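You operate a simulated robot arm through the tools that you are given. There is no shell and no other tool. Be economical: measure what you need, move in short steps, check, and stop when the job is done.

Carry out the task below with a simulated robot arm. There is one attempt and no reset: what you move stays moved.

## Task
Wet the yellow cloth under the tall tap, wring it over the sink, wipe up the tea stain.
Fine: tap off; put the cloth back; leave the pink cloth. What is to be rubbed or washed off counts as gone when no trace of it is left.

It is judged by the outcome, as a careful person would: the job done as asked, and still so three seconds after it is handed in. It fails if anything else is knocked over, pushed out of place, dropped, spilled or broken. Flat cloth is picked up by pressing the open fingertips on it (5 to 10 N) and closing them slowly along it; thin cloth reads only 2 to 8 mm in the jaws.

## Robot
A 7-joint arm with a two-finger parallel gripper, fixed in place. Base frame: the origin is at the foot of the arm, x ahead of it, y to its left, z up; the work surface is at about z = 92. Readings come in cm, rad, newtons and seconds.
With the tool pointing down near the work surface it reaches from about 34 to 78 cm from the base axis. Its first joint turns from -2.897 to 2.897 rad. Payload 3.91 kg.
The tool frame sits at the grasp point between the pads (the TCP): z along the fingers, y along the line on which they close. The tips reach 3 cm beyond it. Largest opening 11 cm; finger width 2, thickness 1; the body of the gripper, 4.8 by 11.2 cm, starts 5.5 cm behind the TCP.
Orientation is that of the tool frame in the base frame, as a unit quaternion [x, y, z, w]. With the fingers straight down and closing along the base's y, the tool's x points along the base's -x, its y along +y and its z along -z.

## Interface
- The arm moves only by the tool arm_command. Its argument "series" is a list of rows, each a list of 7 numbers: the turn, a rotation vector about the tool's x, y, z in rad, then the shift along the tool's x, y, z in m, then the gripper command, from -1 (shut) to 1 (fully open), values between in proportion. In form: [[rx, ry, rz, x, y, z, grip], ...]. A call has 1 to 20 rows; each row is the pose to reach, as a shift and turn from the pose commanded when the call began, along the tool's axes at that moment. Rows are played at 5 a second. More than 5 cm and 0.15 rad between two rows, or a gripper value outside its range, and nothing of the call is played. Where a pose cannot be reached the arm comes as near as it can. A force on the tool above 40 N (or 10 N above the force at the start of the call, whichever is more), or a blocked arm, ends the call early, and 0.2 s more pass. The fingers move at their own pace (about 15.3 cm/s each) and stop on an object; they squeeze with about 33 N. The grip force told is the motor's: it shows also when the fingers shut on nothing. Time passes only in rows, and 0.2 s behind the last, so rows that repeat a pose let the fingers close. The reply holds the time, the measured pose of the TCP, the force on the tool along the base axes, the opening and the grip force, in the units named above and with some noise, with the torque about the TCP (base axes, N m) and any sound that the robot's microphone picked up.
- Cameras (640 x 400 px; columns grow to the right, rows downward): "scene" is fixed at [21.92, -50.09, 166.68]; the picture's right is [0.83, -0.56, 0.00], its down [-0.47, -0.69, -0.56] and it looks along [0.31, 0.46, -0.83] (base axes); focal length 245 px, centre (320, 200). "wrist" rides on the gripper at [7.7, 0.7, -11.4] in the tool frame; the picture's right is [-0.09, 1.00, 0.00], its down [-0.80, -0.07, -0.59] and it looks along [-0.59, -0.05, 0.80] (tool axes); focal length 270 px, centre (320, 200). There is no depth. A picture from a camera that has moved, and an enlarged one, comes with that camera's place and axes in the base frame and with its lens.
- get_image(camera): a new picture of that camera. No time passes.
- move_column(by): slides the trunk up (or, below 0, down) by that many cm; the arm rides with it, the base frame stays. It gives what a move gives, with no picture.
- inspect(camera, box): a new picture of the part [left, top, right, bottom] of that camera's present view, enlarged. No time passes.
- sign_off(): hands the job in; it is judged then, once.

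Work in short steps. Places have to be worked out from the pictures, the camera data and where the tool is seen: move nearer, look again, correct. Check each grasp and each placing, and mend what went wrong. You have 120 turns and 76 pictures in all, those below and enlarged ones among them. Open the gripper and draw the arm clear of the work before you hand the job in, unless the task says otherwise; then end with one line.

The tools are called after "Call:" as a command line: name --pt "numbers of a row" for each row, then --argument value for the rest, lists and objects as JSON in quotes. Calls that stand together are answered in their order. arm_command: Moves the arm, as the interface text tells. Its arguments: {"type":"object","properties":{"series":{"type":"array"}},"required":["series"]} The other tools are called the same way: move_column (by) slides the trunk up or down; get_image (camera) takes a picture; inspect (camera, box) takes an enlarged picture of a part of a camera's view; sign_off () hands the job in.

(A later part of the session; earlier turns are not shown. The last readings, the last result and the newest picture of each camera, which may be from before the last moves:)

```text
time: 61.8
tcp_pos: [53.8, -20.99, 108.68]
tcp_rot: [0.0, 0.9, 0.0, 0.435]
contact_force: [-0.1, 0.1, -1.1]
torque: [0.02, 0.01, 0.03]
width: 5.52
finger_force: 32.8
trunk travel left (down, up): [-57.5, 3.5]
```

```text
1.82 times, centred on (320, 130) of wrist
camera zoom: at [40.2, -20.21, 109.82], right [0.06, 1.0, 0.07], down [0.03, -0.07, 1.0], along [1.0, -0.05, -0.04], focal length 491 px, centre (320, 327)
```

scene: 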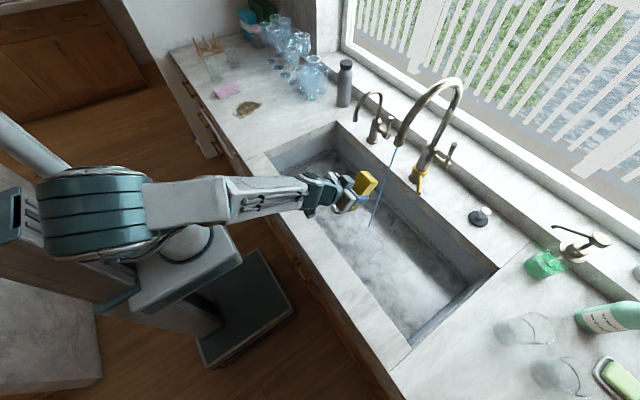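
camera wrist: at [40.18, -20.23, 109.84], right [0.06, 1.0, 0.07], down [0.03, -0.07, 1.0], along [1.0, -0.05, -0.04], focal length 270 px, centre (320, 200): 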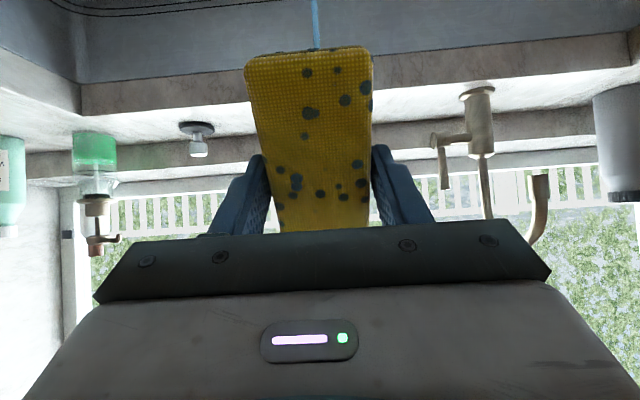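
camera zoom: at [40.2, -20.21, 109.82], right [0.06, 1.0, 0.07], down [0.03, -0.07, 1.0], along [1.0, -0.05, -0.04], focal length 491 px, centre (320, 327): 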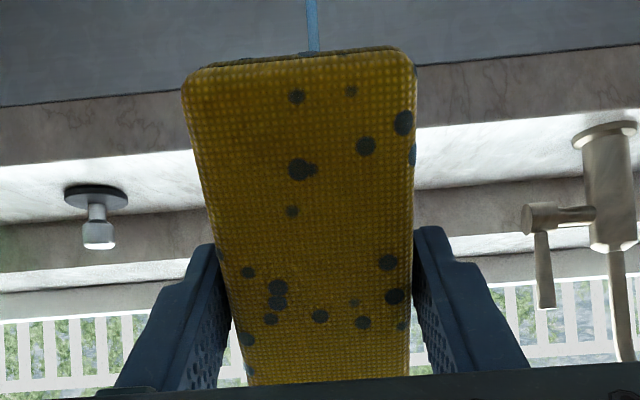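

No visible change. I'll set the cloth on the sink floor away from the stream and squeeze it there with open and close strokes. First I'm moving to (58,-42) with the tool vertical.

Call:
arm_command --pt "0 0.02 0 -0.001 -0.004 0.0 -1" --pt "0 0.07 0 -0.004 -0.014 0.001 -1" --pt "0 0.13 0 -0.008 -0.03 0.002 -1" --pt "0 0.2 0 -0.012 -0.046 0.003 -1" --pt "0 0.27 0 -0.016 -0.062 0.004 -1" --pt "0 0.34 0 -0.02 -0.078 0.005 -1" --pt "0 0.41 0 -0.024 -0.094 0.006 -1" --pt "0 0.48 0 -0.028 -0.11 0.007 -1" --pt "0 0.55 0 -0.032 -0.126 0.008 -1" --pt "0 0.62 0 -0.036 -0.142 0.009 -1" --pt "0 0.69 0 -0.04 -0.158 0.01 -1" --pt "0 0.76 0 -0.043 -0.174 0.011 -1" --pt "0 0.82 0 -0.046 -0.188 0.012 -1" --pt "0 0.87 0 -0.049 -0.2 0.013 -1" --pt "0 0.9 0 -0.051 -0.208 0.013 -1" --pt "0 0.9 0 -0.051 -0.21 0.013 -1"

Call:
get_image --camera "wrist"

Call:
get_image --camera "scene"

```text
time: 65.2
tcp_pos: [58.13, -41.97, 112.0]
tcp_rot: [0.001, 1.0, 0.0, 0.0]
contact_force: [0.1, -0.2, -0.7]
torque: [-0.02, -0.01, -0.02]
width: 5.52
finger_force: 33.3
trunk travel left (down, up): [-57.5, 3.5]
```

```text
42 pictures are left
camera wrist: at [50.44, -41.24, 123.34], right [0.09, 1.0, 0.0], down [0.8, -0.07, 0.59], along [0.59, -0.05, -0.8], focal length 270 px, centre (320, 200)
```

wrist: 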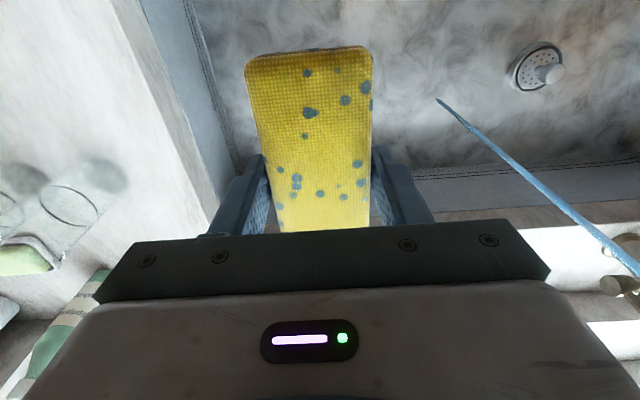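

```text
41 pictures are left
```

scene: 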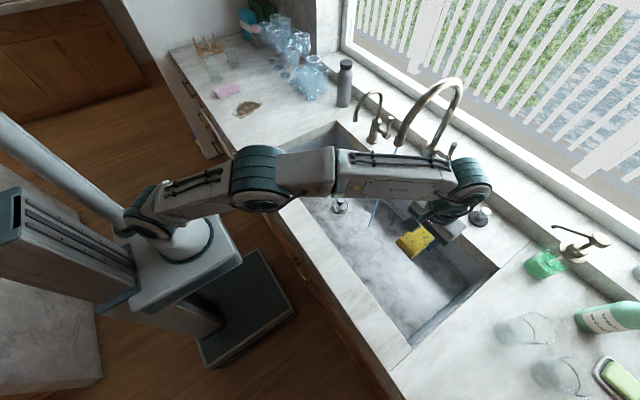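

Clear of the stream and the walls. Lowering toward the sink floor (expected z≈74).

Call:
arm_command --pt "0 0 0 0 0 0.008 -1" --pt "0 0 0 0 0 0.025 -1" --pt "0 0 0 0 0 0.05 -1" --pt "0 0 0 0 0 0.075 -1" --pt "0 0 0 0 0 0.1 -1" --pt "0 0 0 0 0 0.125 -1" --pt "0 0 0 0 0 0.15 -1" --pt "0 0 0 0 0 0.175 -1" --pt "0 0 0 0 0 0.2 -1" --pt "0 0 0 0 0 0.225 -1" --pt "0 0 0 0 0 0.25 -1" --pt "0 0 0 0 0 0.27 -1" --pt "0 0 0 0 0 0.285 -1" --pt "0 0 0 0 0 0.295 -1" --pt "0 0 0 0 0 0.3 -1"

Call:
get_image --camera "wrist"

```text
time: 68.4
tcp_pos: [58.02, -42.06, 81.9]
tcp_rot: [0.0, 1.0, -0.001, 0.0]
contact_force: [0.1, -0.2, -0.9]
torque: [-0.06, 0.01, -0.02]
width: 5.54
finger_force: 32.8
trunk travel left (down, up): [-57.5, 3.5]
```

```text
40 pictures are left
camera wrist: at [50.42, -41.21, 93.34], right [0.09, 1.0, 0.0], down [0.8, -0.07, 0.59], along [0.59, -0.05, -0.8], focal length 270 px, centre (320, 200)
```

wrist: 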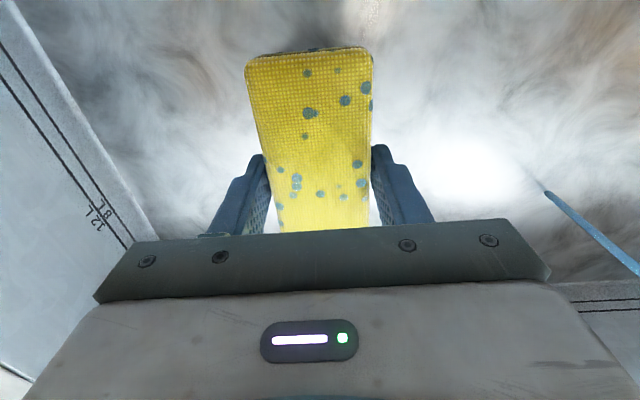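

The sink floor seems to be at z≈72. Continuing down carefully.

Call:
arm_command --pt "0 0 0 0 0 0.01 -1" --pt "0 0 0 0 0 0.025 -1" --pt "0 0 0 0 0 0.04 -1" --pt "0 0 0 0 0 0.047 -1" --pt "0 0 0 0 0 0.05 -1"

```text
time: 69.6
tcp_pos: [58.1, -42.05, 76.95]
tcp_rot: [-0.001, 1.0, 0.0, -0.001]
contact_force: [0.6, -1.2, -0.6]
torque: [0.01, -0.05, 0.0]
width: 5.52
finger_force: 33.1
trunk travel left (down, up): [-57.5, 3.5]
```

Call:
arm_command --pt "0 0 0 0 0 0.005 -1" --pt "0 0 0 0 0 0.01 -1" --pt "0 0 0 0 0 0.013 -1" --pt "0 0 0 0 0 0.013 -1"

```text
time: 70.6
tcp_pos: [58.05, -41.98, 75.64]
tcp_rot: [0.001, 1.0, 0.0, 0.0]
contact_force: [0.2, -0.1, -0.4]
torque: [-0.01, -0.03, -0.01]
width: 5.54
finger_force: 32.9
trunk travel left (down, up): [-57.5, 3.5]
```

Call:
arm_command --pt "0 0 0 0 0 0.004 -1" --pt "0 0 0 0 0 0.007 -1" --pt "0 0 0 0 0 0.01 -1" --pt "0 0 0 0 0 0.01 -1"

```text
time: 71.4
tcp_pos: [58.38, -42.3, 75.41]
tcp_rot: [0.001, 1.0, -0.003, 0.006]
contact_force: [-1.2, 1.5, 17.8]
torque: [0.33, 0.79, -0.01]
width: 5.51
finger_force: 32.8
trunk travel left (down, up): [-57.5, 3.5]
stopped in row 3: the force on the tool passed its limit at 43 N (the readings are from after the stop); the commanded pose is now the measured one
```

Touching the floor. Now opening slightly and squeezing again, a few strokes.

Call:
arm_command --pt "0 0 0 0 0 -0.002 -1" --pt "0 0 0 0 0 -0.002 0.2" --pt "0 0 0 0 0 -0.002 0.3" --pt "0 0 0 0 0 -0.002 0.1" --pt "0 0 0 0 0 -0.002 -0.2" --pt "0 0 0 0 0 -0.002 -0.6" --pt "0 0 0 0 0 -0.002 -1" --pt "0 0 0 0 0 -0.002 -1" --pt "0 0 0 0 0 -0.002 -1"

Call:
get_image --camera "wrist"

```text
time: 73.4
tcp_pos: [58.33, -42.33, 75.43]
tcp_rot: [0.002, 1.0, -0.002, 0.002]
contact_force: [-0.1, 0.0, 0.0]
torque: [0.0, 0.03, 0.03]
width: 5.5
finger_force: 33.0
trunk travel left (down, up): [-57.5, 3.5]
```

```text
39 pictures are left
camera wrist: at [50.62, -41.39, 86.72], right [0.09, 1.0, 0.0], down [0.8, -0.07, 0.6], along [0.6, -0.06, -0.8], focal length 270 px, centre (320, 200)
```

wrist: 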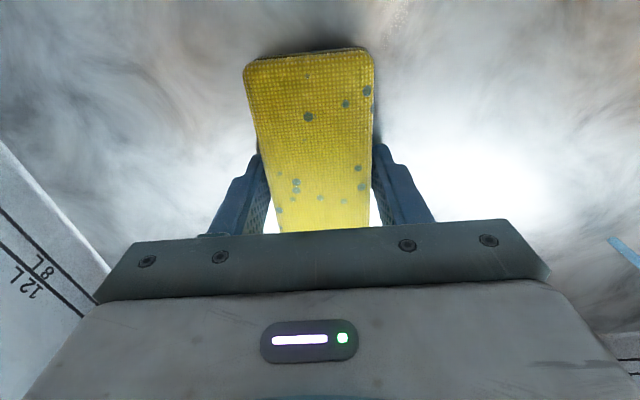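

Spots shrank: each squeeze stroke wrings it. Doing two more.

Call:
arm_command --pt "0 0 0 0 0 0 0.1" --pt "0 0 0 0 0 0 0.3" --pt "0 0 0 0 0 0 0.1" --pt "0 0 0 0 0 0 -0.2" --pt "0 0 0 0 0 0 -0.6" --pt "0 0 0 0 0 0 -1" --pt "0 0 0 0 0 0 -1" --pt "0 0 0 0 0 0 -1" --pt "0 0 0 0 0 0 0.1" --pt "0 0 0 0 0 0 0.3" --pt "0 0 0 0 0 0 0.1" --pt "0 0 0 0 0 0 -0.2" --pt "0 0 0 0 0 0 -0.6" --pt "0 0 0 0 0 0 -1" --pt "0 0 0 0 0 0 -1" --pt "0 0 0 0 0 0 -1"

Call:
inspect --camera "wrist" --box '[200, 20, 440, 240]'

```text
time: 76.8
tcp_pos: [58.26, -42.26, 75.33]
tcp_rot: [0.001, 1.0, -0.001, 0.003]
contact_force: [-0.3, -0.2, 1.8]
torque: [-0.02, -0.05, 0.01]
width: 5.54
finger_force: 32.4
trunk travel left (down, up): [-57.5, 3.5]
```

```text
1.82 times, centred on (320, 130) of wrist
camera zoom: at [50.62, -41.38, 86.72], right [0.09, 1.0, 0.0], down [0.8, -0.07, 0.6], along [0.6, -0.06, -0.8], focal length 491 px, centre (320, 327)
```

zoom: 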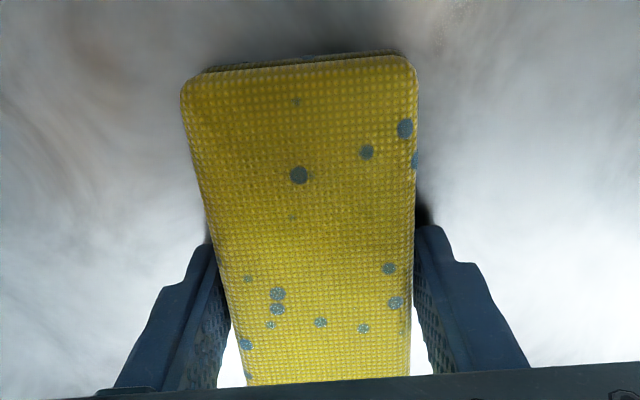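

Little further change, so maybe the downward press did it. I'll press down moderately on the floor and compare.

Call:
arm_command --pt "0 0 0 0 0 0.003 -1" --pt "0 0 0 0 0 0.006 -1" --pt "0 0 0 0 0 0.006 -1" --pt "0 0 0 0 0 0.006 -1" --pt "0 0 0 0 0 0.003 -1" --pt "0 0 0 0 0 0 -1"

Call:
inspect --camera "wrist" --box '[200, 20, 440, 240]'

```text
time: 78.2
tcp_pos: [58.24, -42.46, 75.4]
tcp_rot: [0.001, 1.0, -0.002, 0.003]
contact_force: [4.8, -3.9, 13.5]
torque: [-0.22, -1.04, -0.19]
width: 5.52
finger_force: 33.2
trunk travel left (down, up): [-57.5, 3.5]
```

```text
1.82 times, centred on (320, 130) of wrist
camera zoom: at [50.56, -41.35, 86.68], right [0.09, 1.0, 0.0], down [0.8, -0.07, 0.6], along [0.6, -0.06, -0.8], focal length 491 px, centre (320, 327)
```

zoom: 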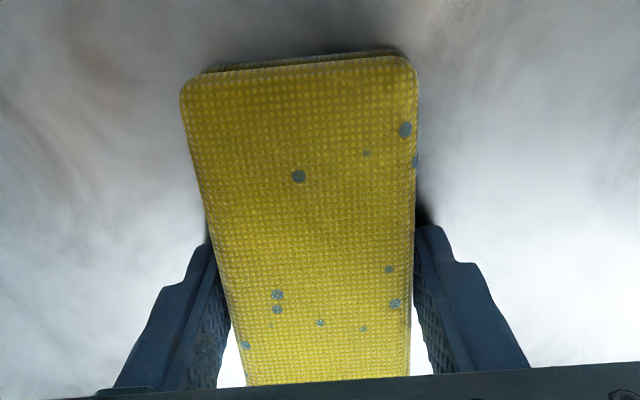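

Pressing wrings it out. I'll press again, longer.

Call:
arm_command --pt "0 0 0 0 0 0.003 -1" --pt "0 0 0 0 0 0.005 -1" --pt "0 0 0 0 0 0.005 -1" --pt "0 0 0 0 0 0.005 -1" --pt "0 0 0 0 0 0.005 -1" --pt "0 0 0 0 0 0.005 -1" --pt "0 0 0 0 0 0.005 -1" --pt "0 0 0 0 0 0.005 -1" --pt "0 0 0 0 0 0 -1" --pt "0 0 0 0 0 -0.002 -1"

Call:
inspect --camera "wrist" --box '[200, 20, 440, 240]'

```text
time: 80.4
tcp_pos: [58.15, -42.14, 75.33]
tcp_rot: [0.001, 1.0, -0.001, 0.001]
contact_force: [3.0, -1.4, 7.1]
torque: [-0.23, -0.49, -0.07]
width: 5.51
finger_force: 32.5
trunk travel left (down, up): [-57.5, 3.5]
```

```text
1.82 times, centred on (320, 130) of wrist
camera zoom: at [50.48, -41.31, 86.72], right [0.09, 1.0, 0.0], down [0.8, -0.07, 0.6], along [0.59, -0.05, -0.8], focal length 491 px, centre (320, 327)
```

zoom: 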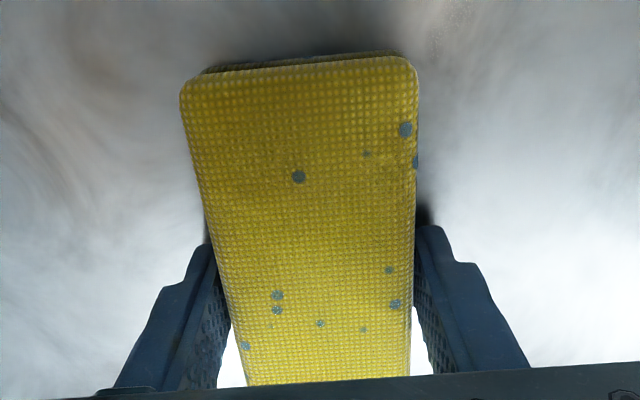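

Unchanged this time, so it may be near its damp level. One more combined stroke (open, close, firm press) to confirm.

Call:
arm_command --pt "0 0 0 0 0 0 0.1" --pt "0 0 0 0 0 0 0.3" --pt "0 0 0 0 0 0 -0.2" --pt "0 0 0 0 0 0 -1" --pt "0 0 0 0 0 0 -1" --pt "0 0 0 0 0 0.004 -1" --pt "0 0 0 0 0 0.008 -1" --pt "0 0 0 0 0 0.01 -1" --pt "0 0 0 0 0 0.01 -1" --pt "0 0 0 0 0 0.01 -1" --pt "0 0 0 0 0 0.004 -1" --pt "0 0 0 0 0 0 -1"

Call:
inspect --camera "wrist" --box '[200, 20, 440, 240]'

```text
time: 82.2
tcp_pos: [58.47, -42.52, 75.29]
tcp_rot: [0.0, 1.0, -0.007, 0.007]
contact_force: [-2.0, 2.8, 18.2]
torque: [0.43, 0.69, 0.0]
width: 5.54
finger_force: 33.3
trunk travel left (down, up): [-57.5, 3.5]
stopped in row 8: the force on the tool passed its limit at 42 N (the readings are from after the stop); the commanded pose is now the measured one
```

```text
1.82 times, centred on (320, 130) of wrist
camera zoom: at [50.72, -41.48, 86.64], right [0.09, 1.0, -0.01], down [0.79, -0.07, 0.61], along [0.6, -0.06, -0.79], focal length 491 px, centre (320, 327)
```

zoom: 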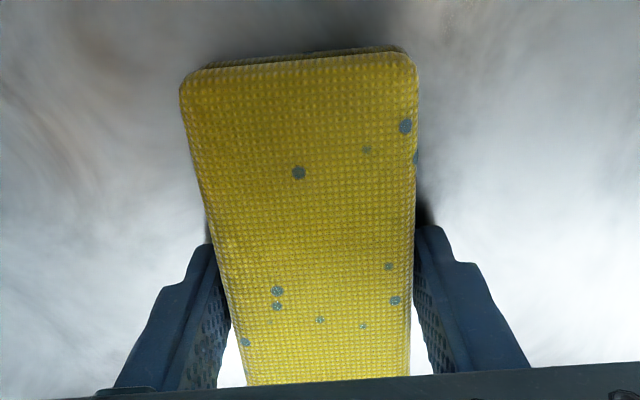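

I'll do three more open/close squeezes to be sure it's at its floor.

Call:
arm_command --pt "0 0 0 0 0 -0.002 -1" --pt "0 0 0 0 0 -0.002 0.4" --pt "0 0 0 0 0 -0.002 0.4" --pt "0 0 0 0 0 -0.002 -1" --pt "0 0 0 0 0 -0.002 -1" --pt "0 0 0 0 0 -0.002 -1" --pt "0 0 0 0 0 -0.002 0.4" --pt "0 0 0 0 0 -0.002 0.4" --pt "0 0 0 0 0 -0.002 -1" --pt "0 0 0 0 0 -0.002 -1" --pt "0 0 0 0 0 -0.002 -1" --pt "0 0 0 0 0 -0.002 0.4" --pt "0 0 0 0 0 -0.002 0.4" --pt "0 0 0 0 0 -0.002 -1" --pt "0 0 0 0 0 -0.002 -1" --pt "0 0 0 0 0 -0.002 -1"

Call:
inspect --camera "wrist" --box '[200, 20, 440, 240]'

```text
time: 85.6
tcp_pos: [58.38, -42.44, 75.17]
tcp_rot: [0.001, 1.0, -0.004, 0.004]
contact_force: [1.4, 3.6, 3.6]
torque: [0.29, -0.04, -0.1]
width: 5.54
finger_force: 33.1
trunk travel left (down, up): [-57.5, 3.5]
```

```text
1.82 times, centred on (320, 130) of wrist
camera zoom: at [50.76, -41.45, 86.53], right [0.09, 1.0, -0.01], down [0.79, -0.07, 0.6], along [0.6, -0.06, -0.8], focal length 491 px, centre (320, 327)
```

zoom: 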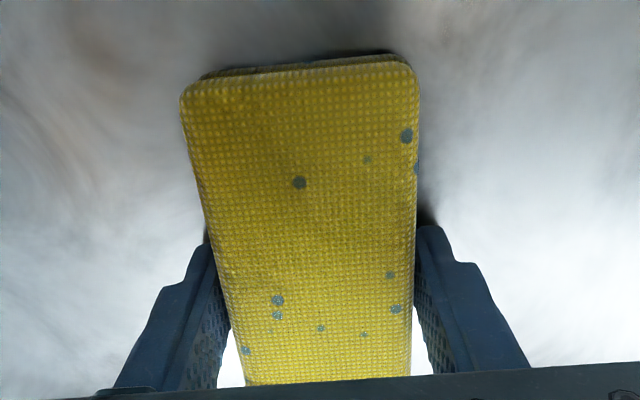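

Stable, so the cloth is damp and wrung. Lifting it gently out of the sink.

Call:
arm_command --pt "0 0 0 0 0 -0.003 -1" --pt "0 0 0 0 0 -0.008 -1" --pt "0 0 0 0 0 -0.016 -1" --pt "0 0 0 0 0 -0.03 -1" --pt "0 0 0 0 0 -0.05 -1" --pt "0 0 0 0 0 -0.075 -1" --pt "0 0 0 0 0 -0.1 -1" --pt "0 0 0 0 0 -0.125 -1" --pt "0 0 0 0 0 -0.15 -1" --pt "0 0 0 0 0 -0.175 -1" --pt "0 0 0 0 0 -0.2 -1" --pt "0 0 0 0 0 -0.225 -1" --pt "0 0 0 0 0 -0.25 -1" --pt "0 0 0 0 0 -0.275 -1" --pt "0 0 0 0 0 -0.3 -1" --pt "0 0 0 0 0 -0.32 -1" --pt "0 0 0 0 0 -0.333 -1" --pt "0 0 0 0 0 -0.34 -1" --pt "0 0 0 0 0 -0.34 -1"

Call:
get_image --camera "wrist"

```text
time: 89.6
tcp_pos: [58.12, -41.93, 109.1]
tcp_rot: [0.002, 1.0, -0.004, 0.006]
contact_force: [0.1, -0.2, 0.0]
torque: [-0.01, -0.03, -0.05]
width: 5.53
finger_force: 33.4
trunk travel left (down, up): [-57.5, 3.5]
```

```text
33 pictures are left
camera wrist: at [50.35, -41.18, 120.5], right [0.09, 1.0, -0.01], down [0.79, -0.07, 0.6], along [0.6, -0.06, -0.8], focal length 270 px, centre (320, 200)
```

wrist: 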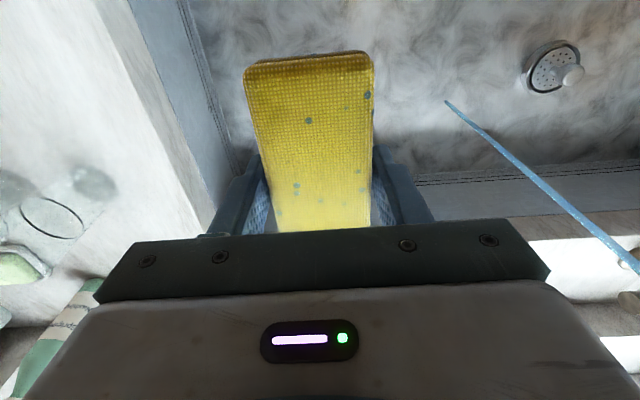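

Held. Carrying it back, passing well in front of the stream.

Call:
arm_command --pt "0 0 0 0.006 0.002 -0.002 -1" --pt "0 0 0 0.018 0.006 -0.006 -1" --pt "0 0 0 0.036 0.014 -0.01 -1" --pt "0 0 0 0.054 0.026 -0.015 -1" --pt "0 0 0 0.072 0.042 -0.02 -1" --pt "0 0 0 0.086 0.062 -0.025 -1" --pt "0 0 0 0.095 0.085 -0.03 -1" --pt "0 0 0 0.1 0.11 -0.03 -1" --pt "0 0 0 0.1 0.138 -0.03 -1" --pt "0 0 0 0.1 0.168 -0.03 -1" --pt "0 0 0 0.1 0.198 -0.03 -1" --pt "0 0 0 0.1 0.228 -0.03 -1" --pt "0 0 0 0.1 0.258 -0.03 -1" --pt "0 0 0 0.1 0.288 -0.03 -1" --pt "0 0 0 0.1 0.318 -0.03 -1" --pt "0 0 0 0.1 0.348 -0.03 -1" --pt "0 0 0 0.1 0.378 -0.03 -1" --pt "0 0 0 0.1 0.403 -0.03 -1" --pt "0 0 0 0.1 0.418 -0.03 -1" --pt "0 0 0 0.1 0.425 -0.03 -1"

Call:
arm_command --pt "0 0 0 0 0.005 0 -1" --pt "0 0 0 0 0.015 0 -1" --pt "0 0 0 0 0.033 0 -1" --pt "0 0 0 0 0.06 0 -1" --pt "0 0 0 0 0.09 0 -1" --pt "0 0 0 0 0.12 0 -1" --pt "0 0 0 0 0.15 0 -1" --pt "0 0 0 0 0.18 0 -1" --pt "0 0 0 0 0.21 0 -1" --pt "0 0 0 0 0.24 0 -1" --pt "0 0 0 0 0.27 0 -1" --pt "0 0 0 0 0.3 0 -1" --pt "0 0 0 0 0.33 0 -1" --pt "0 0 0 0 0.36 0 -1" --pt "0 0 0 0 0.385 0 -1" --pt "0 0 0 0 0.41 0 -1" --pt "0 0 0 0 0.43 0 -1" --pt "0 0 0 0 0.445 0 -1" --pt "0 0 0 0 0.45 0 -1"

Call:
get_image --camera "wrist"

```text
time: 93.8
tcp_pos: [48.15, 0.4, 111.72]
tcp_rot: [0.001, 1.0, -0.003, 0.005]
contact_force: [0.2, -0.9, -0.6]
torque: [0.0, 0.01, -0.02]
width: 5.54
finger_force: 33.0
trunk travel left (down, up): [-57.5, 3.5]
```

```text
time: 97.8
tcp_pos: [48.36, 45.51, 111.33]
tcp_rot: [0.001, 1.0, -0.005, 0.006]
contact_force: [-0.4, -1.1, -0.2]
torque: [-0.03, 0.02, 0.0]
width: 5.51
finger_force: 32.9
trunk travel left (down, up): [-57.5, 3.5]
```

```text
32 pictures are left
camera wrist: at [40.49, 46.41, 122.57], right [0.09, 1.0, -0.01], down [0.79, -0.07, 0.6], along [0.6, -0.06, -0.8], focal length 270 px, centre (320, 200)
```

wrist: 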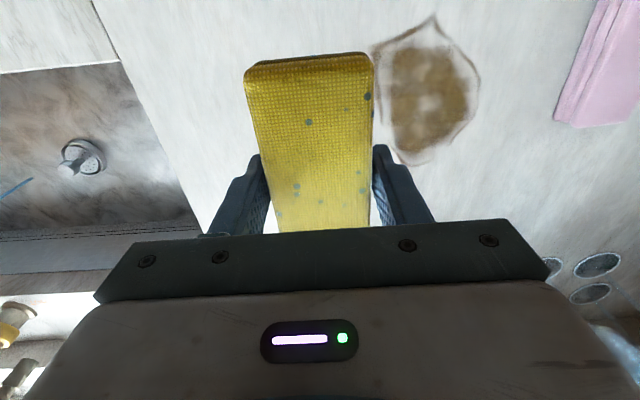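

The stain spans x≈43–59, y≈51–62.5. I'll lower the cloth just beside its left edge and find contact.

Call:
arm_command --pt "0 0 0 -0.002 0.006 0.005 -1" --pt "0 0 0 -0.004 0.015 0.02 -1" --pt "0 0 0 -0.006 0.025 0.045 -1" --pt "0 0 0 -0.008 0.035 0.07 -1" --pt "0 0 0 -0.008 0.035 0.095 -1" --pt "0 0 0 -0.008 0.035 0.115 -1" --pt "0 0 0 -0.008 0.035 0.13 -1" --pt "0 0 0 -0.008 0.035 0.14 -1" --pt "0 0 0 -0.008 0.035 0.148 -1" --pt "0 0 0 -0.008 0.035 0.15 -1"

```text
time: 100.0
tcp_pos: [49.05, 48.75, 96.32]
tcp_rot: [0.001, 1.0, -0.005, 0.005]
contact_force: [0.4, -0.3, 0.0]
torque: [0.03, 0.01, 0.03]
width: 5.52
finger_force: 33.6
trunk travel left (down, up): [-57.5, 3.5]
```

Call:
arm_command --pt "0 0 0 0 0 0.004 -1" --pt "0 0 0 0 0 0.008 -1" --pt "0 0 0 0 0 0.01 -1" --pt "0 0 0 0 0 0.01 -1"

```text
time: 101.0
tcp_pos: [49.25, 48.85, 95.31]
tcp_rot: [0.001, 1.0, -0.004, 0.005]
contact_force: [-0.9, -0.1, -1.0]
torque: [-0.01, 0.04, 0.01]
width: 5.52
finger_force: 33.5
trunk travel left (down, up): [-57.5, 3.5]
```

Call:
arm_command --pt "0 0 0 0 0 0.002 -1" --pt "0 0 0 0 0 0.003 -1" --pt "0 0 0 0 0 0.003 -1"

```text
time: 101.8
tcp_pos: [49.12, 48.87, 95.11]
tcp_rot: [0.001, 1.0, -0.004, 0.005]
contact_force: [1.1, -0.5, 1.6]
torque: [0.07, 0.0, 0.02]
width: 5.53
finger_force: 32.8
trunk travel left (down, up): [-57.5, 3.5]
```

Just touching. Pressing slightly more and sweeping across the stain in y.

Call:
arm_command --pt "0 0 0 0 0 0.002 -1" --pt "0 0 0 0 0.004 0.002 -1" --pt "0 0 0 0 0.012 0.002 -1" --pt "0 0 0 0 0.022 0.002 -1" --pt "0 0 0 0 0.034 0.002 -1"

```text
time: 103.0
tcp_pos: [49.11, 52.1, 94.94]
tcp_rot: [0.0, 1.0, -0.003, 0.007]
contact_force: [1.9, -13.4, 17.3]
torque: [0.2, 0.24, 0.1]
width: 5.5
finger_force: 33.5
trunk travel left (down, up): [-57.5, 3.5]
```

Good pressure (17 N). Continuing the sweep to y≈61.

Call:
arm_command --pt "0 0 0 0 0.01 0 -1" --pt "0 0 0 0 0.022 0 -1" --pt "0 0 0 0 0.034 0 -1" --pt "0 0 0 0 0.046 0 -1" --pt "0 0 0 0 0.058 0 -1" --pt "0 0 0 0 0.07 0 -1" --pt "0 0 0 0 0.08 0 -1" --pt "0 0 0 0 0.088 0 -1" --pt "0 0 0 0 0.088 0 -1"

Call:
get_image --camera "wrist"

```text
time: 105.0
tcp_pos: [48.56, 59.45, 95.07]
tcp_rot: [0.001, 1.0, -0.003, 0.007]
contact_force: [14.1, -8.7, 23.1]
torque: [0.46, 0.0, -0.33]
width: 5.48
finger_force: 32.7
out of reach, approached as far as the arm can: row 7, 8, 9
trunk travel left (down, up): [-57.5, 3.5]
```

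```text
31 pictures are left
camera wrist: at [40.8, 60.37, 106.29], right [0.09, 1.0, 0.0], down [0.79, -0.07, 0.61], along [0.6, -0.06, -0.8], focal length 270 px, centre (320, 200)
```

wrist: 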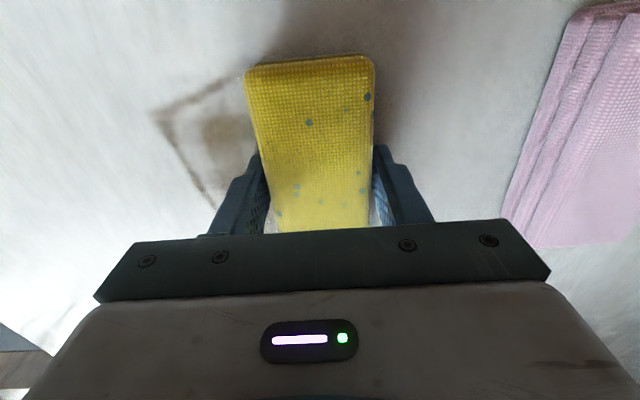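

The stain is fading under the wipe, and the far edge is at the reach limit here. I'll sweep back, then turn the cloth radially so its long end reaches the far part.

Call:
arm_command --pt "0 0 0 0 -0.008 0 -1" --pt "0 0 0 0 -0.02 0 -1" --pt "0 0 0 0 -0.032 0 -1" --pt "0 0 0 0 -0.044 0 -1" --pt "0 0 0 0 -0.056 0 -1" --pt "0 0 0 0 -0.068 0 -1" --pt "0 0 0 0 -0.08 0 -1" --pt "0 0 0 0 -0.09 0 -1" --pt "0 0 0 0 -0.098 0 -1" --pt "0 0 0 0 -0.098 -0.01 -1" --pt "0 0 0 0 -0.098 -0.02 -1"

Call:
get_image --camera "wrist"

```text
time: 107.4
tcp_pos: [48.32, 49.96, 96.6]
tcp_rot: [-0.001, 1.0, -0.006, 0.004]
contact_force: [-0.1, 0.3, -0.4]
torque: [-0.01, -0.01, -0.01]
width: 5.5
finger_force: 32.8
trunk travel left (down, up): [-57.5, 3.5]
```

```text
30 pictures are left
camera wrist: at [40.61, 50.85, 107.99], right [0.09, 1.0, -0.01], down [0.8, -0.06, 0.6], along [0.6, -0.06, -0.8], focal length 270 px, centre (320, 200)
```

wrist: 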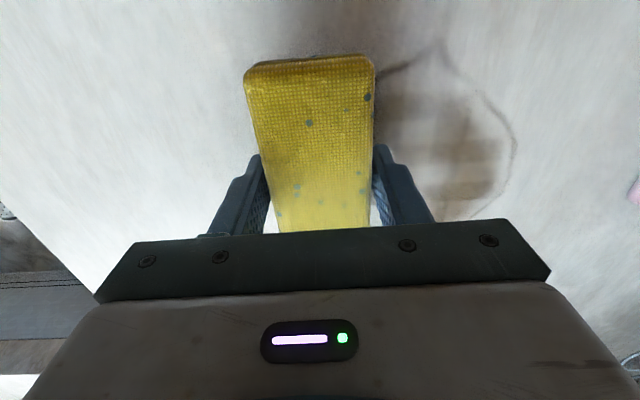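

Each pass removes a good part. I'll lift slightly, turn the cloth's long axis radially (about 0.85 rad) and place it at the near-right side of the stain.

Call:
arm_command --pt "0 0 -0.03 -0.003 0 -0.01 -1" --pt "0 0 -0.12 -0.01 0 -0.02 -1" --pt "0 0 -0.24 -0.02 0 -0.025 -1" --pt "0 0 -0.37 -0.03 0 -0.025 -1" --pt "0 0 -0.5 -0.042 0 -0.025 -1" --pt "0 0 -0.63 -0.053 0.001 -0.025 -1" --pt "0 0 -0.74 -0.06 0.002 -0.025 -1" --pt "0 0 -0.82 -0.065 0.002 -0.025 -1" --pt "0 0 -0.85 -0.065 0.002 -0.022 -1" --pt "0 0 -0.85 -0.065 0.002 -0.015 -1" --pt "0 0 -0.85 -0.065 0.002 -0.005 -1" --pt "0 0 -0.85 -0.065 0.002 0.005 -1" --pt "0 0 -0.85 -0.065 0.002 0.012 -1" --pt "0 0 -0.85 -0.065 0.002 0.015 -1"

Call:
get_image --camera "wrist"

```text
time: 110.4
tcp_pos: [55.04, 50.06, 95.3]
tcp_rot: [-0.412, 0.911, -0.006, 0.003]
contact_force: [-1.0, -0.5, -1.5]
torque: [0.0, 0.02, -0.02]
width: 5.54
finger_force: 33.4
trunk travel left (down, up): [-57.5, 3.5]
```

```text
29 pictures are left
camera wrist: at [49.44, 44.99, 106.71], right [-0.69, 0.72, -0.01], down [0.58, 0.56, 0.6], along [0.44, 0.4, -0.8], focal length 270 px, centre (320, 200)
```

wrist: 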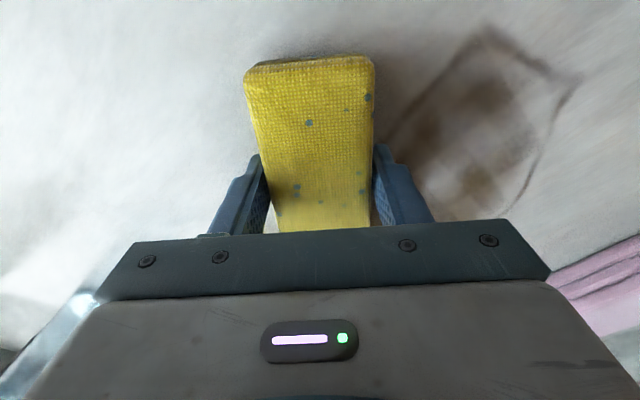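

Now tool y runs across the stain. Pressing and sweeping 14 cm sideways.

Call:
arm_command --pt "0 0 0 0 0 0.003 -1" --pt "0 0 0 0 0.005 0.004 -1" --pt "0 0 0 0 0.015 0.004 -1" --pt "0 0 0 0 0.027 0.004 -1" --pt "0 0 0 0 0.039 0.004 -1" --pt "0 0 0 0 0.051 0.004 -1" --pt "0 0 0 0 0.063 0.004 -1" --pt "0 0 0 0 0.075 0.004 -1" --pt "0 0 0 0 0.087 0.004 -1" --pt "0 0 0 0 0.099 0.004 -1" --pt "0 0 0 0 0.111 0.004 -1" --pt "0 0 0 0 0.123 0.004 -1" --pt "0 0 0 0 0.133 0.004 -1" --pt "0 0 0 0 0.14 0.004 -1"

```text
time: 113.4
tcp_pos: [44.62, 59.13, 95.12]
tcp_rot: [-0.411, 0.912, -0.005, 0.005]
contact_force: [17.3, -14.3, 23.7]
torque: [0.22, 0.04, 0.0]
width: 5.51
finger_force: 33.1
trunk travel left (down, up): [-57.5, 3.5]
```

Now shifting 3 cm outward and sweeping back.

Call:
arm_command --pt "0 0 0 -0.01 0 0 -1" --pt "0 0 0 -0.02 0 0 -1" --pt "0 0 0 -0.03 0 0 -1" --pt "0 0 0 -0.03 -0.01 0 -1" --pt "0 0 0 -0.03 -0.022 0 -1" --pt "0 0 0 -0.03 -0.034 0 -1" --pt "0 0 0 -0.03 -0.046 0 -1" --pt "0 0 0 -0.03 -0.058 0 -1" --pt "0 0 0 -0.03 -0.07 0 -1" --pt "0 0 0 -0.03 -0.082 0 -1" --pt "0 0 0 -0.03 -0.094 0 -1" --pt "0 0 0 -0.03 -0.106 0 -1" --pt "0 0 0 -0.03 -0.118 0 -1" --pt "0 0 0 -0.03 -0.13 0 -1" --pt "0 0 0 -0.03 -0.14 0 -1" --pt "0 0 0 -0.03 -0.14 0 -1"

Call:
get_image --camera "wrist"

```text
time: 116.8
tcp_pos: [56.98, 52.14, 95.03]
tcp_rot: [-0.412, 0.911, -0.007, 0.003]
contact_force: [-8.7, 5.5, 13.2]
torque: [0.67, 0.44, 0.06]
width: 5.53
finger_force: 32.8
out of reach, approached as far as the arm can: row 3
trunk travel left (down, up): [-57.5, 3.5]
```

```text
28 pictures are left
camera wrist: at [51.25, 47.14, 106.41], right [-0.69, 0.72, -0.02], down [0.58, 0.56, 0.6], along [0.44, 0.4, -0.8], focal length 270 px, centre (320, 200)
```

wrist: 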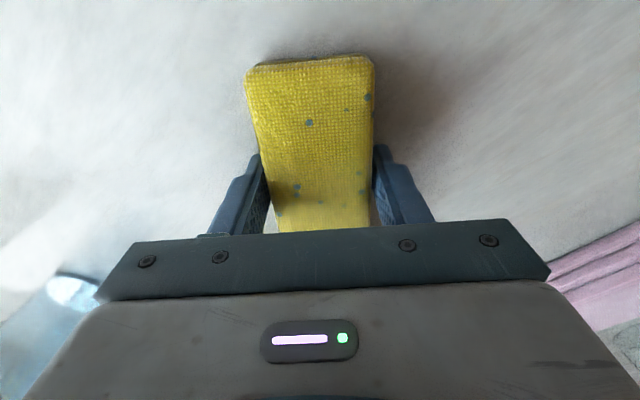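

Nearly gone. Two more passes: sweep across at this radius, then back at a smaller one.

Call:
arm_command --pt "0 0 0 0 0.01 0 -1" --pt "0 0 0 0 0.022 0 -1" --pt "0 0 0 0 0.034 0 -1" --pt "0 0 0 0 0.046 0 -1" --pt "0 0 0 0 0.058 0 -1" --pt "0 0 0 0 0.07 0 -1" --pt "0 0 0 0 0.082 0 -1" --pt "0 0 0 0 0.094 0 -1" --pt "0 0 0 0.004 0.106 0 -1" --pt "0 0 0 0.008 0.118 0 -1" --pt "0 0 0 0.012 0.13 0 -1" --pt "0 0 0 0.016 0.14 0 -1" --pt "0 0 0 0.03 0.145 0 -1" --pt "0 0 0 0.045 0.145 0 -1"

Call:
arm_command --pt "0 0 0 0 -0.01 0 -1" --pt "0 0 0 0 -0.022 0 -1" --pt "0 0 0 0 -0.034 0 -1" --pt "0 0 0 0 -0.046 0 -1" --pt "0 0 0 0 -0.058 0 -1" --pt "0 0 0 0 -0.07 0 -1" --pt "0 0 0 0 -0.082 0 -1" --pt "0 0 0 0 -0.094 0 -1" --pt "0 0 0 0 -0.106 0 -1" --pt "0 0 0 0 -0.118 0 -1" --pt "0 0 0 0 -0.13 0 -1" --pt "0 0 0 0 -0.14 0 -1" --pt "0 0 0 0 -0.14 -0.02 -1" --pt "0 0 0 0 -0.14 -0.04 -1" --pt "0 0 0 0 -0.14 -0.06 -1"

Call:
get_image --camera "wrist"

Call:
inspect --camera "scene" --box '[190, 70, 310, 145]'

```text
time: 119.8
tcp_pos: [42.8, 58.96, 95.08]
tcp_rot: [-0.413, 0.911, -0.003, 0.005]
contact_force: [6.9, 15.3, 23.8]
torque: [0.7, 0.62, -0.47]
width: 5.51
finger_force: 33.1
trunk travel left (down, up): [-57.5, 3.5]
```

```text
time: 120.8
tcp_pos: [46.89, 55.41, 95.04]
tcp_rot: [-0.408, 0.913, -0.002, 0.003]
contact_force: [-2.8, 3.3, 9.4]
torque: [0.21, 0.4, -0.16]
width: 5.54
finger_force: 33.5
trunk travel left (down, up): [-57.5, 3.5]
stopped in row 5: the force on the tool passed its limit at 42 N (the readings are from after the stop); the commanded pose is now the measured one
```

```text
27 pictures are left
camera wrist: at [41.24, 50.25, 106.37], right [-0.68, 0.73, 0.0], down [0.58, 0.55, 0.6], along [0.44, 0.41, -0.8], focal length 270 px, centre (320, 200)
```

wrist: 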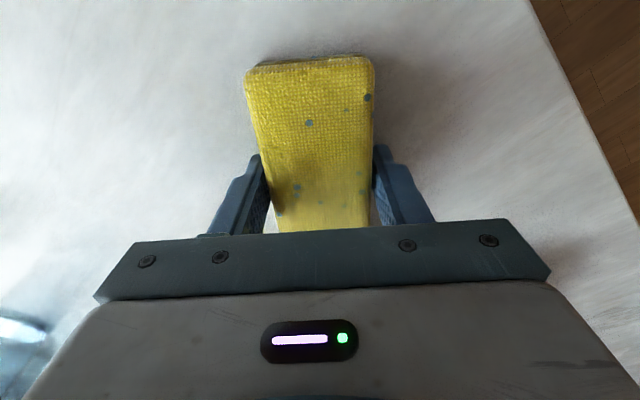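

```text
5.33 times, centred on (250, 108) of scene
camera zoom: at [21.92, -50.09, 166.68], right [0.83, -0.56, 0.0], down [-0.47, -0.69, -0.56], along [0.31, 0.46, -0.83], focal length 1305 px, centre (693, 693)
```

zoom: 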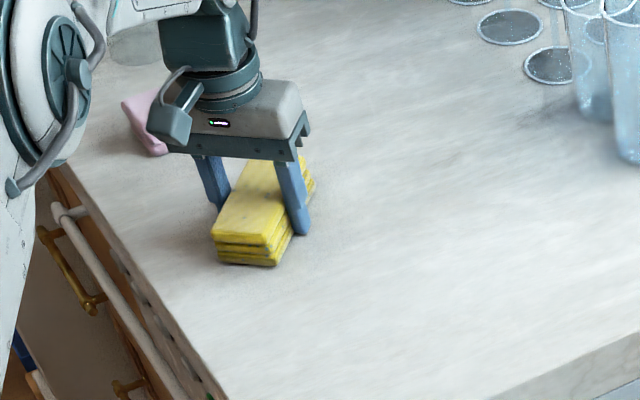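

The stain looks gone. I'll lift the cloth, turn it back and hover over its original spot, then check the counter for traces.

Call:
arm_command --pt "0 0 0 0 0 -0.004 -1" --pt "0 0 0.02 0.002 -0.002 -0.012 -1" --pt "0 0 0.08 0.008 -0.01 -0.025 -1" --pt "0 0 0.17 0.018 -0.022 -0.04 -1" --pt "0 0 0.27 0.03 -0.037 -0.055 -1" --pt "0 0 0.37 0.042 -0.052 -0.068 -1" --pt "0 0 0.47 0.054 -0.067 -0.078 -1" --pt "0 0 0.57 0.066 -0.082 -0.08 -1" --pt "0 0 0.67 0.078 -0.096 -0.08 -1" --pt "0 0 0.77 0.088 -0.108 -0.08 -1" --pt "0 0 0.86 0.095 -0.117 -0.08 -1" --pt "0 0 0.92 0.099 -0.121 -0.08 -1" --pt "0 0 0.94 0.099 -0.122 -0.08 -1"

Call:
get_image --camera "wrist"

Call:
inspect --camera "scene" --box '[190, 70, 310, 145]'

```text
time: 123.6
tcp_pos: [49.05, 40.17, 102.91]
tcp_rot: [0.048, 0.999, -0.003, 0.003]
contact_force: [-0.1, -0.3, -1.1]
torque: [0.01, -0.02, -0.04]
width: 5.53
finger_force: 33.1
trunk travel left (down, up): [-57.5, 3.5]
```

```text
25 pictures are left
camera wrist: at [41.51, 41.7, 114.29], right [0.18, 0.98, 0.0], down [0.79, -0.14, 0.6], along [0.59, -0.11, -0.8], focal length 270 px, centre (320, 200)
```

wrist: 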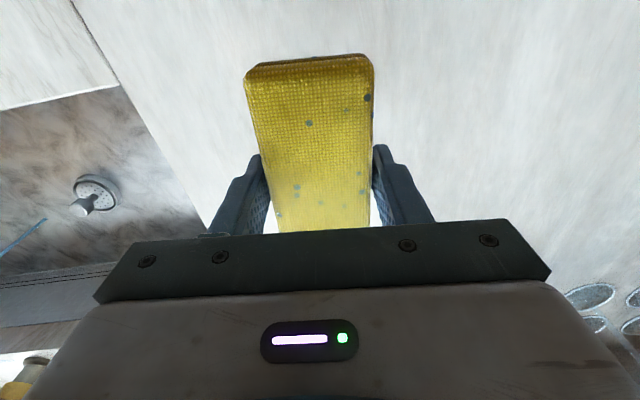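

```text
5.33 times, centred on (250, 108) of scene
camera zoom: at [21.92, -50.09, 166.68], right [0.83, -0.56, 0.0], down [-0.47, -0.69, -0.56], along [0.31, 0.46, -0.83], focal length 1305 px, centre (693, 693)
```

zoom: 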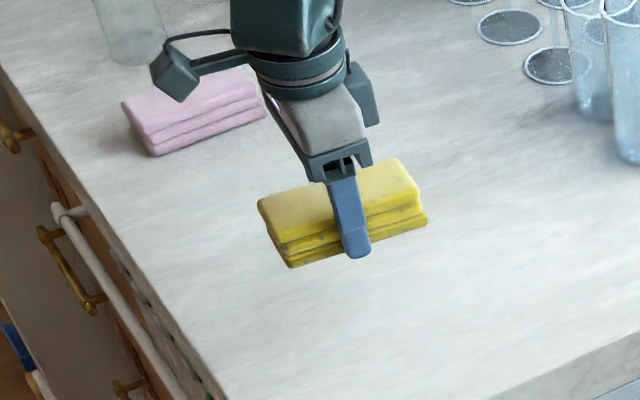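

Enlarging the stain area to look for faint traces.

Call:
inspect --camera "wrist" --box '[380, 0, 640, 200]'

Call:
inspect --camera "scene" --box '[215, 85, 275, 125]'

```text
2.00 times, centred on (510, 100) of wrist
camera zoom: at [41.51, 41.7, 114.29], right [0.18, 0.98, 0.0], down [0.79, -0.14, 0.6], along [0.59, -0.11, -0.8], focal length 541 px, centre (-60, 400)
```

zoom: 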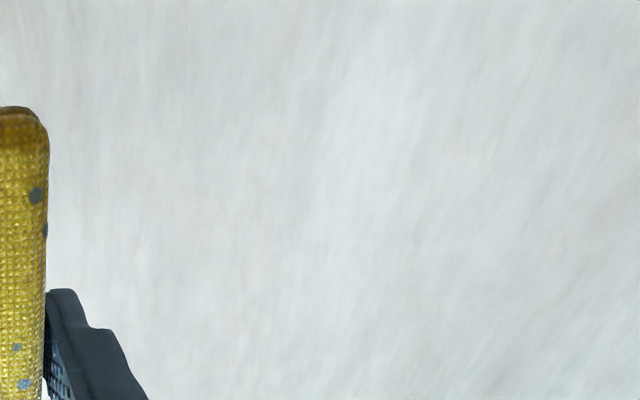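

```text
10.00 times, centred on (245, 105) of scene
camera zoom: at [21.92, -50.09, 166.68], right [0.83, -0.56, 0.0], down [-0.47, -0.69, -0.56], along [0.31, 0.46, -0.83], focal length 2447 px, centre (1070, 1150)
```

zoom: 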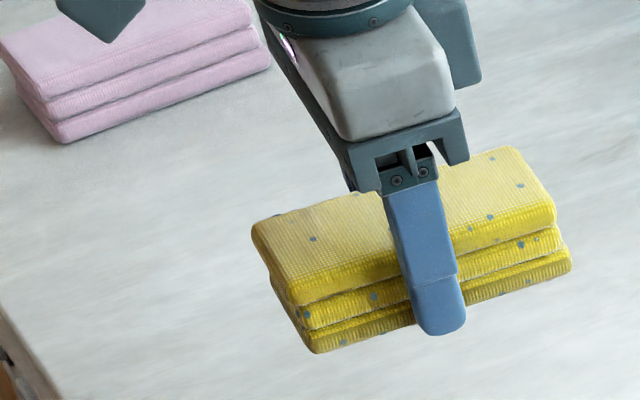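

No trace left. Placing the cloth back at its original spot and releasing.

Call:
arm_command --pt "0 0 0 -0.002 -0.001 0.008 -1" --pt "0 0 0 -0.004 -0.003 0.025 -1" --pt "0 0 0 -0.004 -0.003 0.042 -1" --pt "0 0 0 -0.004 -0.003 0.057 -1" --pt "0 0 0 -0.004 -0.003 0.067 -1" --pt "0 0 0 -0.004 -0.003 0.073 -1" --pt "0 0 0 -0.004 -0.003 0.076 -1" --pt "0 0 0 -0.004 -0.003 0.076 -1"

```text
time: 125.4
tcp_pos: [49.42, 39.75, 95.36]
tcp_rot: [0.047, 0.999, -0.003, 0.004]
contact_force: [0.5, 0.7, -1.4]
torque: [0.0, -0.02, -0.02]
width: 5.51
finger_force: 33.2
trunk travel left (down, up): [-57.5, 3.5]
```

Call:
arm_command --pt "0 0 0 0 0 0.002 -1" --pt "0 0 0 0 0 0.002 0.1" --pt "0 0 0 0 0 0.002 0.3" --pt "0 0 0 0 0 0.002 0.6" --pt "0 0 0 0 0 0.0 0.8" --pt "0 0 0 0 0 -0.03 0.8" --pt "0 0 0 0 0 -0.07 0.8" --pt "0 0 0 0 0 -0.11 0.8" --pt "0 0 0 0 0 -0.15 0.8" --pt "0 0 0 0 0 -0.19 0.8"

Call:
get_image --camera "wrist"

```text
time: 127.6
tcp_pos: [49.37, 39.68, 114.37]
tcp_rot: [0.047, 0.999, -0.003, 0.004]
contact_force: [0.1, -0.6, -0.1]
torque: [-0.01, 0.02, -0.02]
width: 9.9
finger_force: 0.2
trunk travel left (down, up): [-57.5, 3.5]
```

```text
21 pictures are left
camera wrist: at [41.87, 41.42, 125.8], right [0.18, 0.98, 0.0], down [0.79, -0.14, 0.6], along [0.59, -0.11, -0.8], focal length 270 px, centre (320, 200)
```

wrist: 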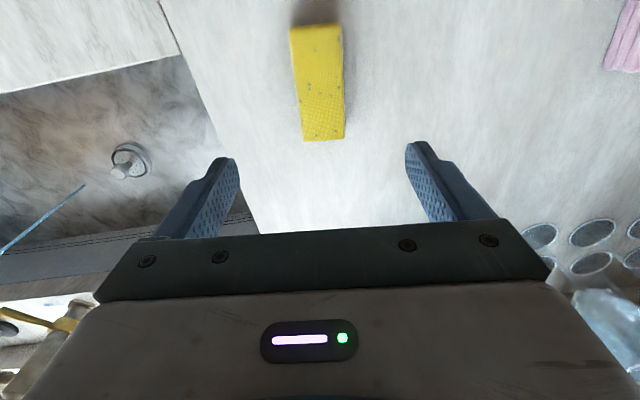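

Cloth is back and the counter is clean. Now to shut the tap: swinging back over the sink front first.

Call:
arm_command --pt "0 0 -0.02 0 -0.044 -0.005 0.5" --pt "0 0 -0.04 0 -0.088 -0.01 0" --pt "0 0 -0.06 0 -0.132 -0.015 0" --pt "0 0 -0.08 0 -0.176 -0.02 0" --pt "0 0 -0.094 0 -0.22 -0.025 0" --pt "0 0 -0.094 0 -0.265 -0.03 0" --pt "0 0 -0.094 0 -0.31 -0.035 0" --pt "0 0 -0.094 0 -0.355 -0.04 0" --pt "0 0 -0.094 -0.002 -0.398 -0.04 0" --pt "0 0 -0.094 -0.002 -0.398 -0.04 0"

```text
time: 129.8
tcp_pos: [45.74, 0.11, 118.56]
tcp_rot: [0.0, 1.0, -0.003, 0.002]
contact_force: [-0.5, 0.2, 0.1]
torque: [-0.05, 0.02, 0.0]
width: 5.5
finger_force: 0.1
trunk travel left (down, up): [-57.5, 3.5]
```

Turning the tool forward while moving to the right of the spout.

Call:
arm_command --pt "0 -0.1 0 -0.004 -0.027 0.002 0" --pt "0 -0.2 0 -0.009 -0.054 0.004 0" --pt "0 -0.3 0 -0.013 -0.081 0.005 0" --pt "0 -0.4 0 -0.018 -0.108 0.007 0" --pt "0 -0.5 0 -0.022 -0.135 0.009 0" --pt "0 -0.6 0 -0.027 -0.162 0.011 0" --pt "0 -0.7 0 -0.031 -0.189 0.013 0" --pt "0 -0.8 0 -0.036 -0.216 0.014 0" --pt "0 -0.9 0 -0.04 -0.243 0.016 0" --pt "0 -1.0 0 -0.045 -0.27 0.018 0" --pt "0 -1.1 0 -0.049 -0.297 0.02 0" --pt "0 -1.2 0 -0.054 -0.324 0.022 0" --pt "0 -1.32 0 -0.058 -0.351 0.024 0" --pt "0 -1.45 0 -0.063 -0.371 0.025 0" --pt "0 -1.45 0 -0.063 -0.371 0.025 0"

```text
time: 133.0
tcp_pos: [52.07, -37.01, 116.27]
tcp_rot: [-0.002, 0.746, -0.002, 0.666]
contact_force: [0.1, -0.4, -0.4]
torque: [0.01, 0.01, 0.0]
width: 5.5
finger_force: 0.1
trunk travel left (down, up): [-57.5, 3.5]
```

Approaching the lever as before, stopping short for a look.

Call:
arm_command --pt "-0.03 0 0 0 0.004 0.03 0" --pt "-0.08 0 0 0 0.01 0.06 0" --pt "-0.13 0 0 0 0.018 0.09 0" --pt "-0.18 0 0 0.001 0.026 0.12 0" --pt "-0.23 0 0 0.001 0.034 0.15 0" --pt "-0.28 0 0 0.001 0.042 0.18 0" --pt "-0.3 0 0 0.002 0.05 0.21 0" --pt "-0.3 0 0 0.002 0.059 0.236 -0.1" --pt "-0.3 0 0 0.002 0.059 0.236 -0.2"

Call:
get_image --camera "wrist"

```text
time: 135.0
tcp_pos: [75.46, -31.07, 113.43]
tcp_rot: [-0.101, 0.738, 0.11, 0.658]
contact_force: [0.2, 0.5, 0.4]
torque: [0.02, 0.02, 0.0]
width: 4.42
finger_force: 0.1
trunk travel left (down, up): [-57.5, 3.5]
```

```text
20 pictures are left
camera wrist: at [63.62, -33.72, 106.99], right [-0.28, 0.95, 0.12], down [-0.45, -0.24, 0.86], along [0.85, 0.19, 0.5], focal length 270 px, centre (320, 200)
```

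wrist: 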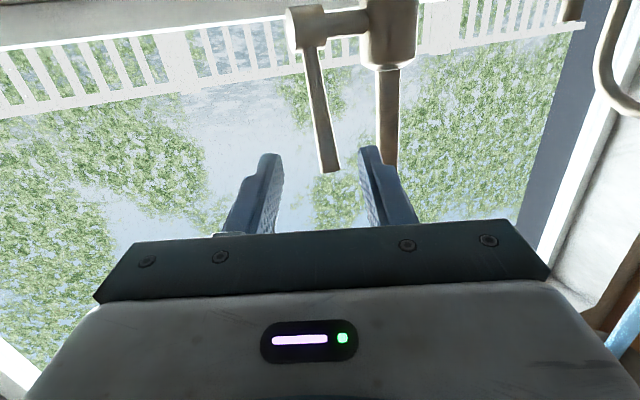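

Lever is between the fingers. Advancing and gripping.

Call:
arm_command --pt "0 0 0 0 0.002 0.03 -0.2" --pt "0 0 0 0 0.002 0.06 -0.2" --pt "0 0 0 0 0.002 0.088 -0.2" --pt "0 0 0 0 0.002 0.088 -0.2" --pt "0 0 0 0 0.002 0.088 -0.4" --pt "0 0 0 0 0.002 0.088 -0.6" --pt "0 0 0 0 0.002 0.088 -1" --pt "0 0 0 0 0.002 0.088 -1"

```text
time: 136.8
tcp_pos: [83.66, -28.34, 112.35]
tcp_rot: [-0.101, 0.739, 0.108, 0.657]
contact_force: [-0.3, -6.2, 1.2]
torque: [-1.19, -0.01, -0.44]
width: 1.61
finger_force: 45.8
trunk travel left (down, up): [-57.5, 3.5]
```

Gripped. Pushing the lever back to its original position.

Call:
arm_command --pt "0 0 0 0 -0.004 0.002 -1" --pt "0 0 0 -0.0005 -0.005 0.007 -1" --pt "0 0 0 -0.001 -0.007 0.012 -1" --pt "0 0 0 -0.002 -0.008 0.017 -1" --pt "0 0 0 -0.002 -0.01 0.022 -1" --pt "0 0 0 -0.002 -0.01 0.025 -1"

Call:
inspect --camera "scene" --box '[340, 70, 500, 250]'

```text
time: 138.3
tcp_pos: [85.99, -28.3, 112.46]
tcp_rot: [-0.104, 0.737, 0.11, 0.658]
contact_force: [-31.8, 8.6, 3.6]
torque: [-0.82, -0.31, 0.34]
width: 1.44
finger_force: 45.4
trunk travel left (down, up): [-57.5, 3.5]
stopped in row 6: the force on the tool passed its limit at 40 N (the readings are from after the stop); the commanded pose is now the measured one
```

```text
2.22 times, centred on (420, 160) of scene
camera zoom: at [21.92, -50.09, 166.68], right [0.83, -0.56, 0.0], down [-0.47, -0.69, -0.56], along [0.31, 0.46, -0.83], focal length 544 px, centre (98, 289)
```

zoom: 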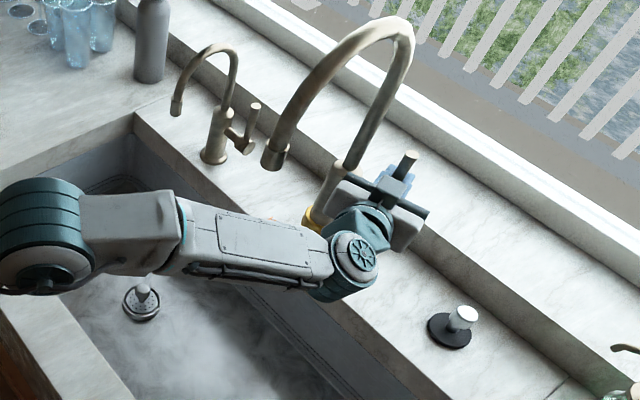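

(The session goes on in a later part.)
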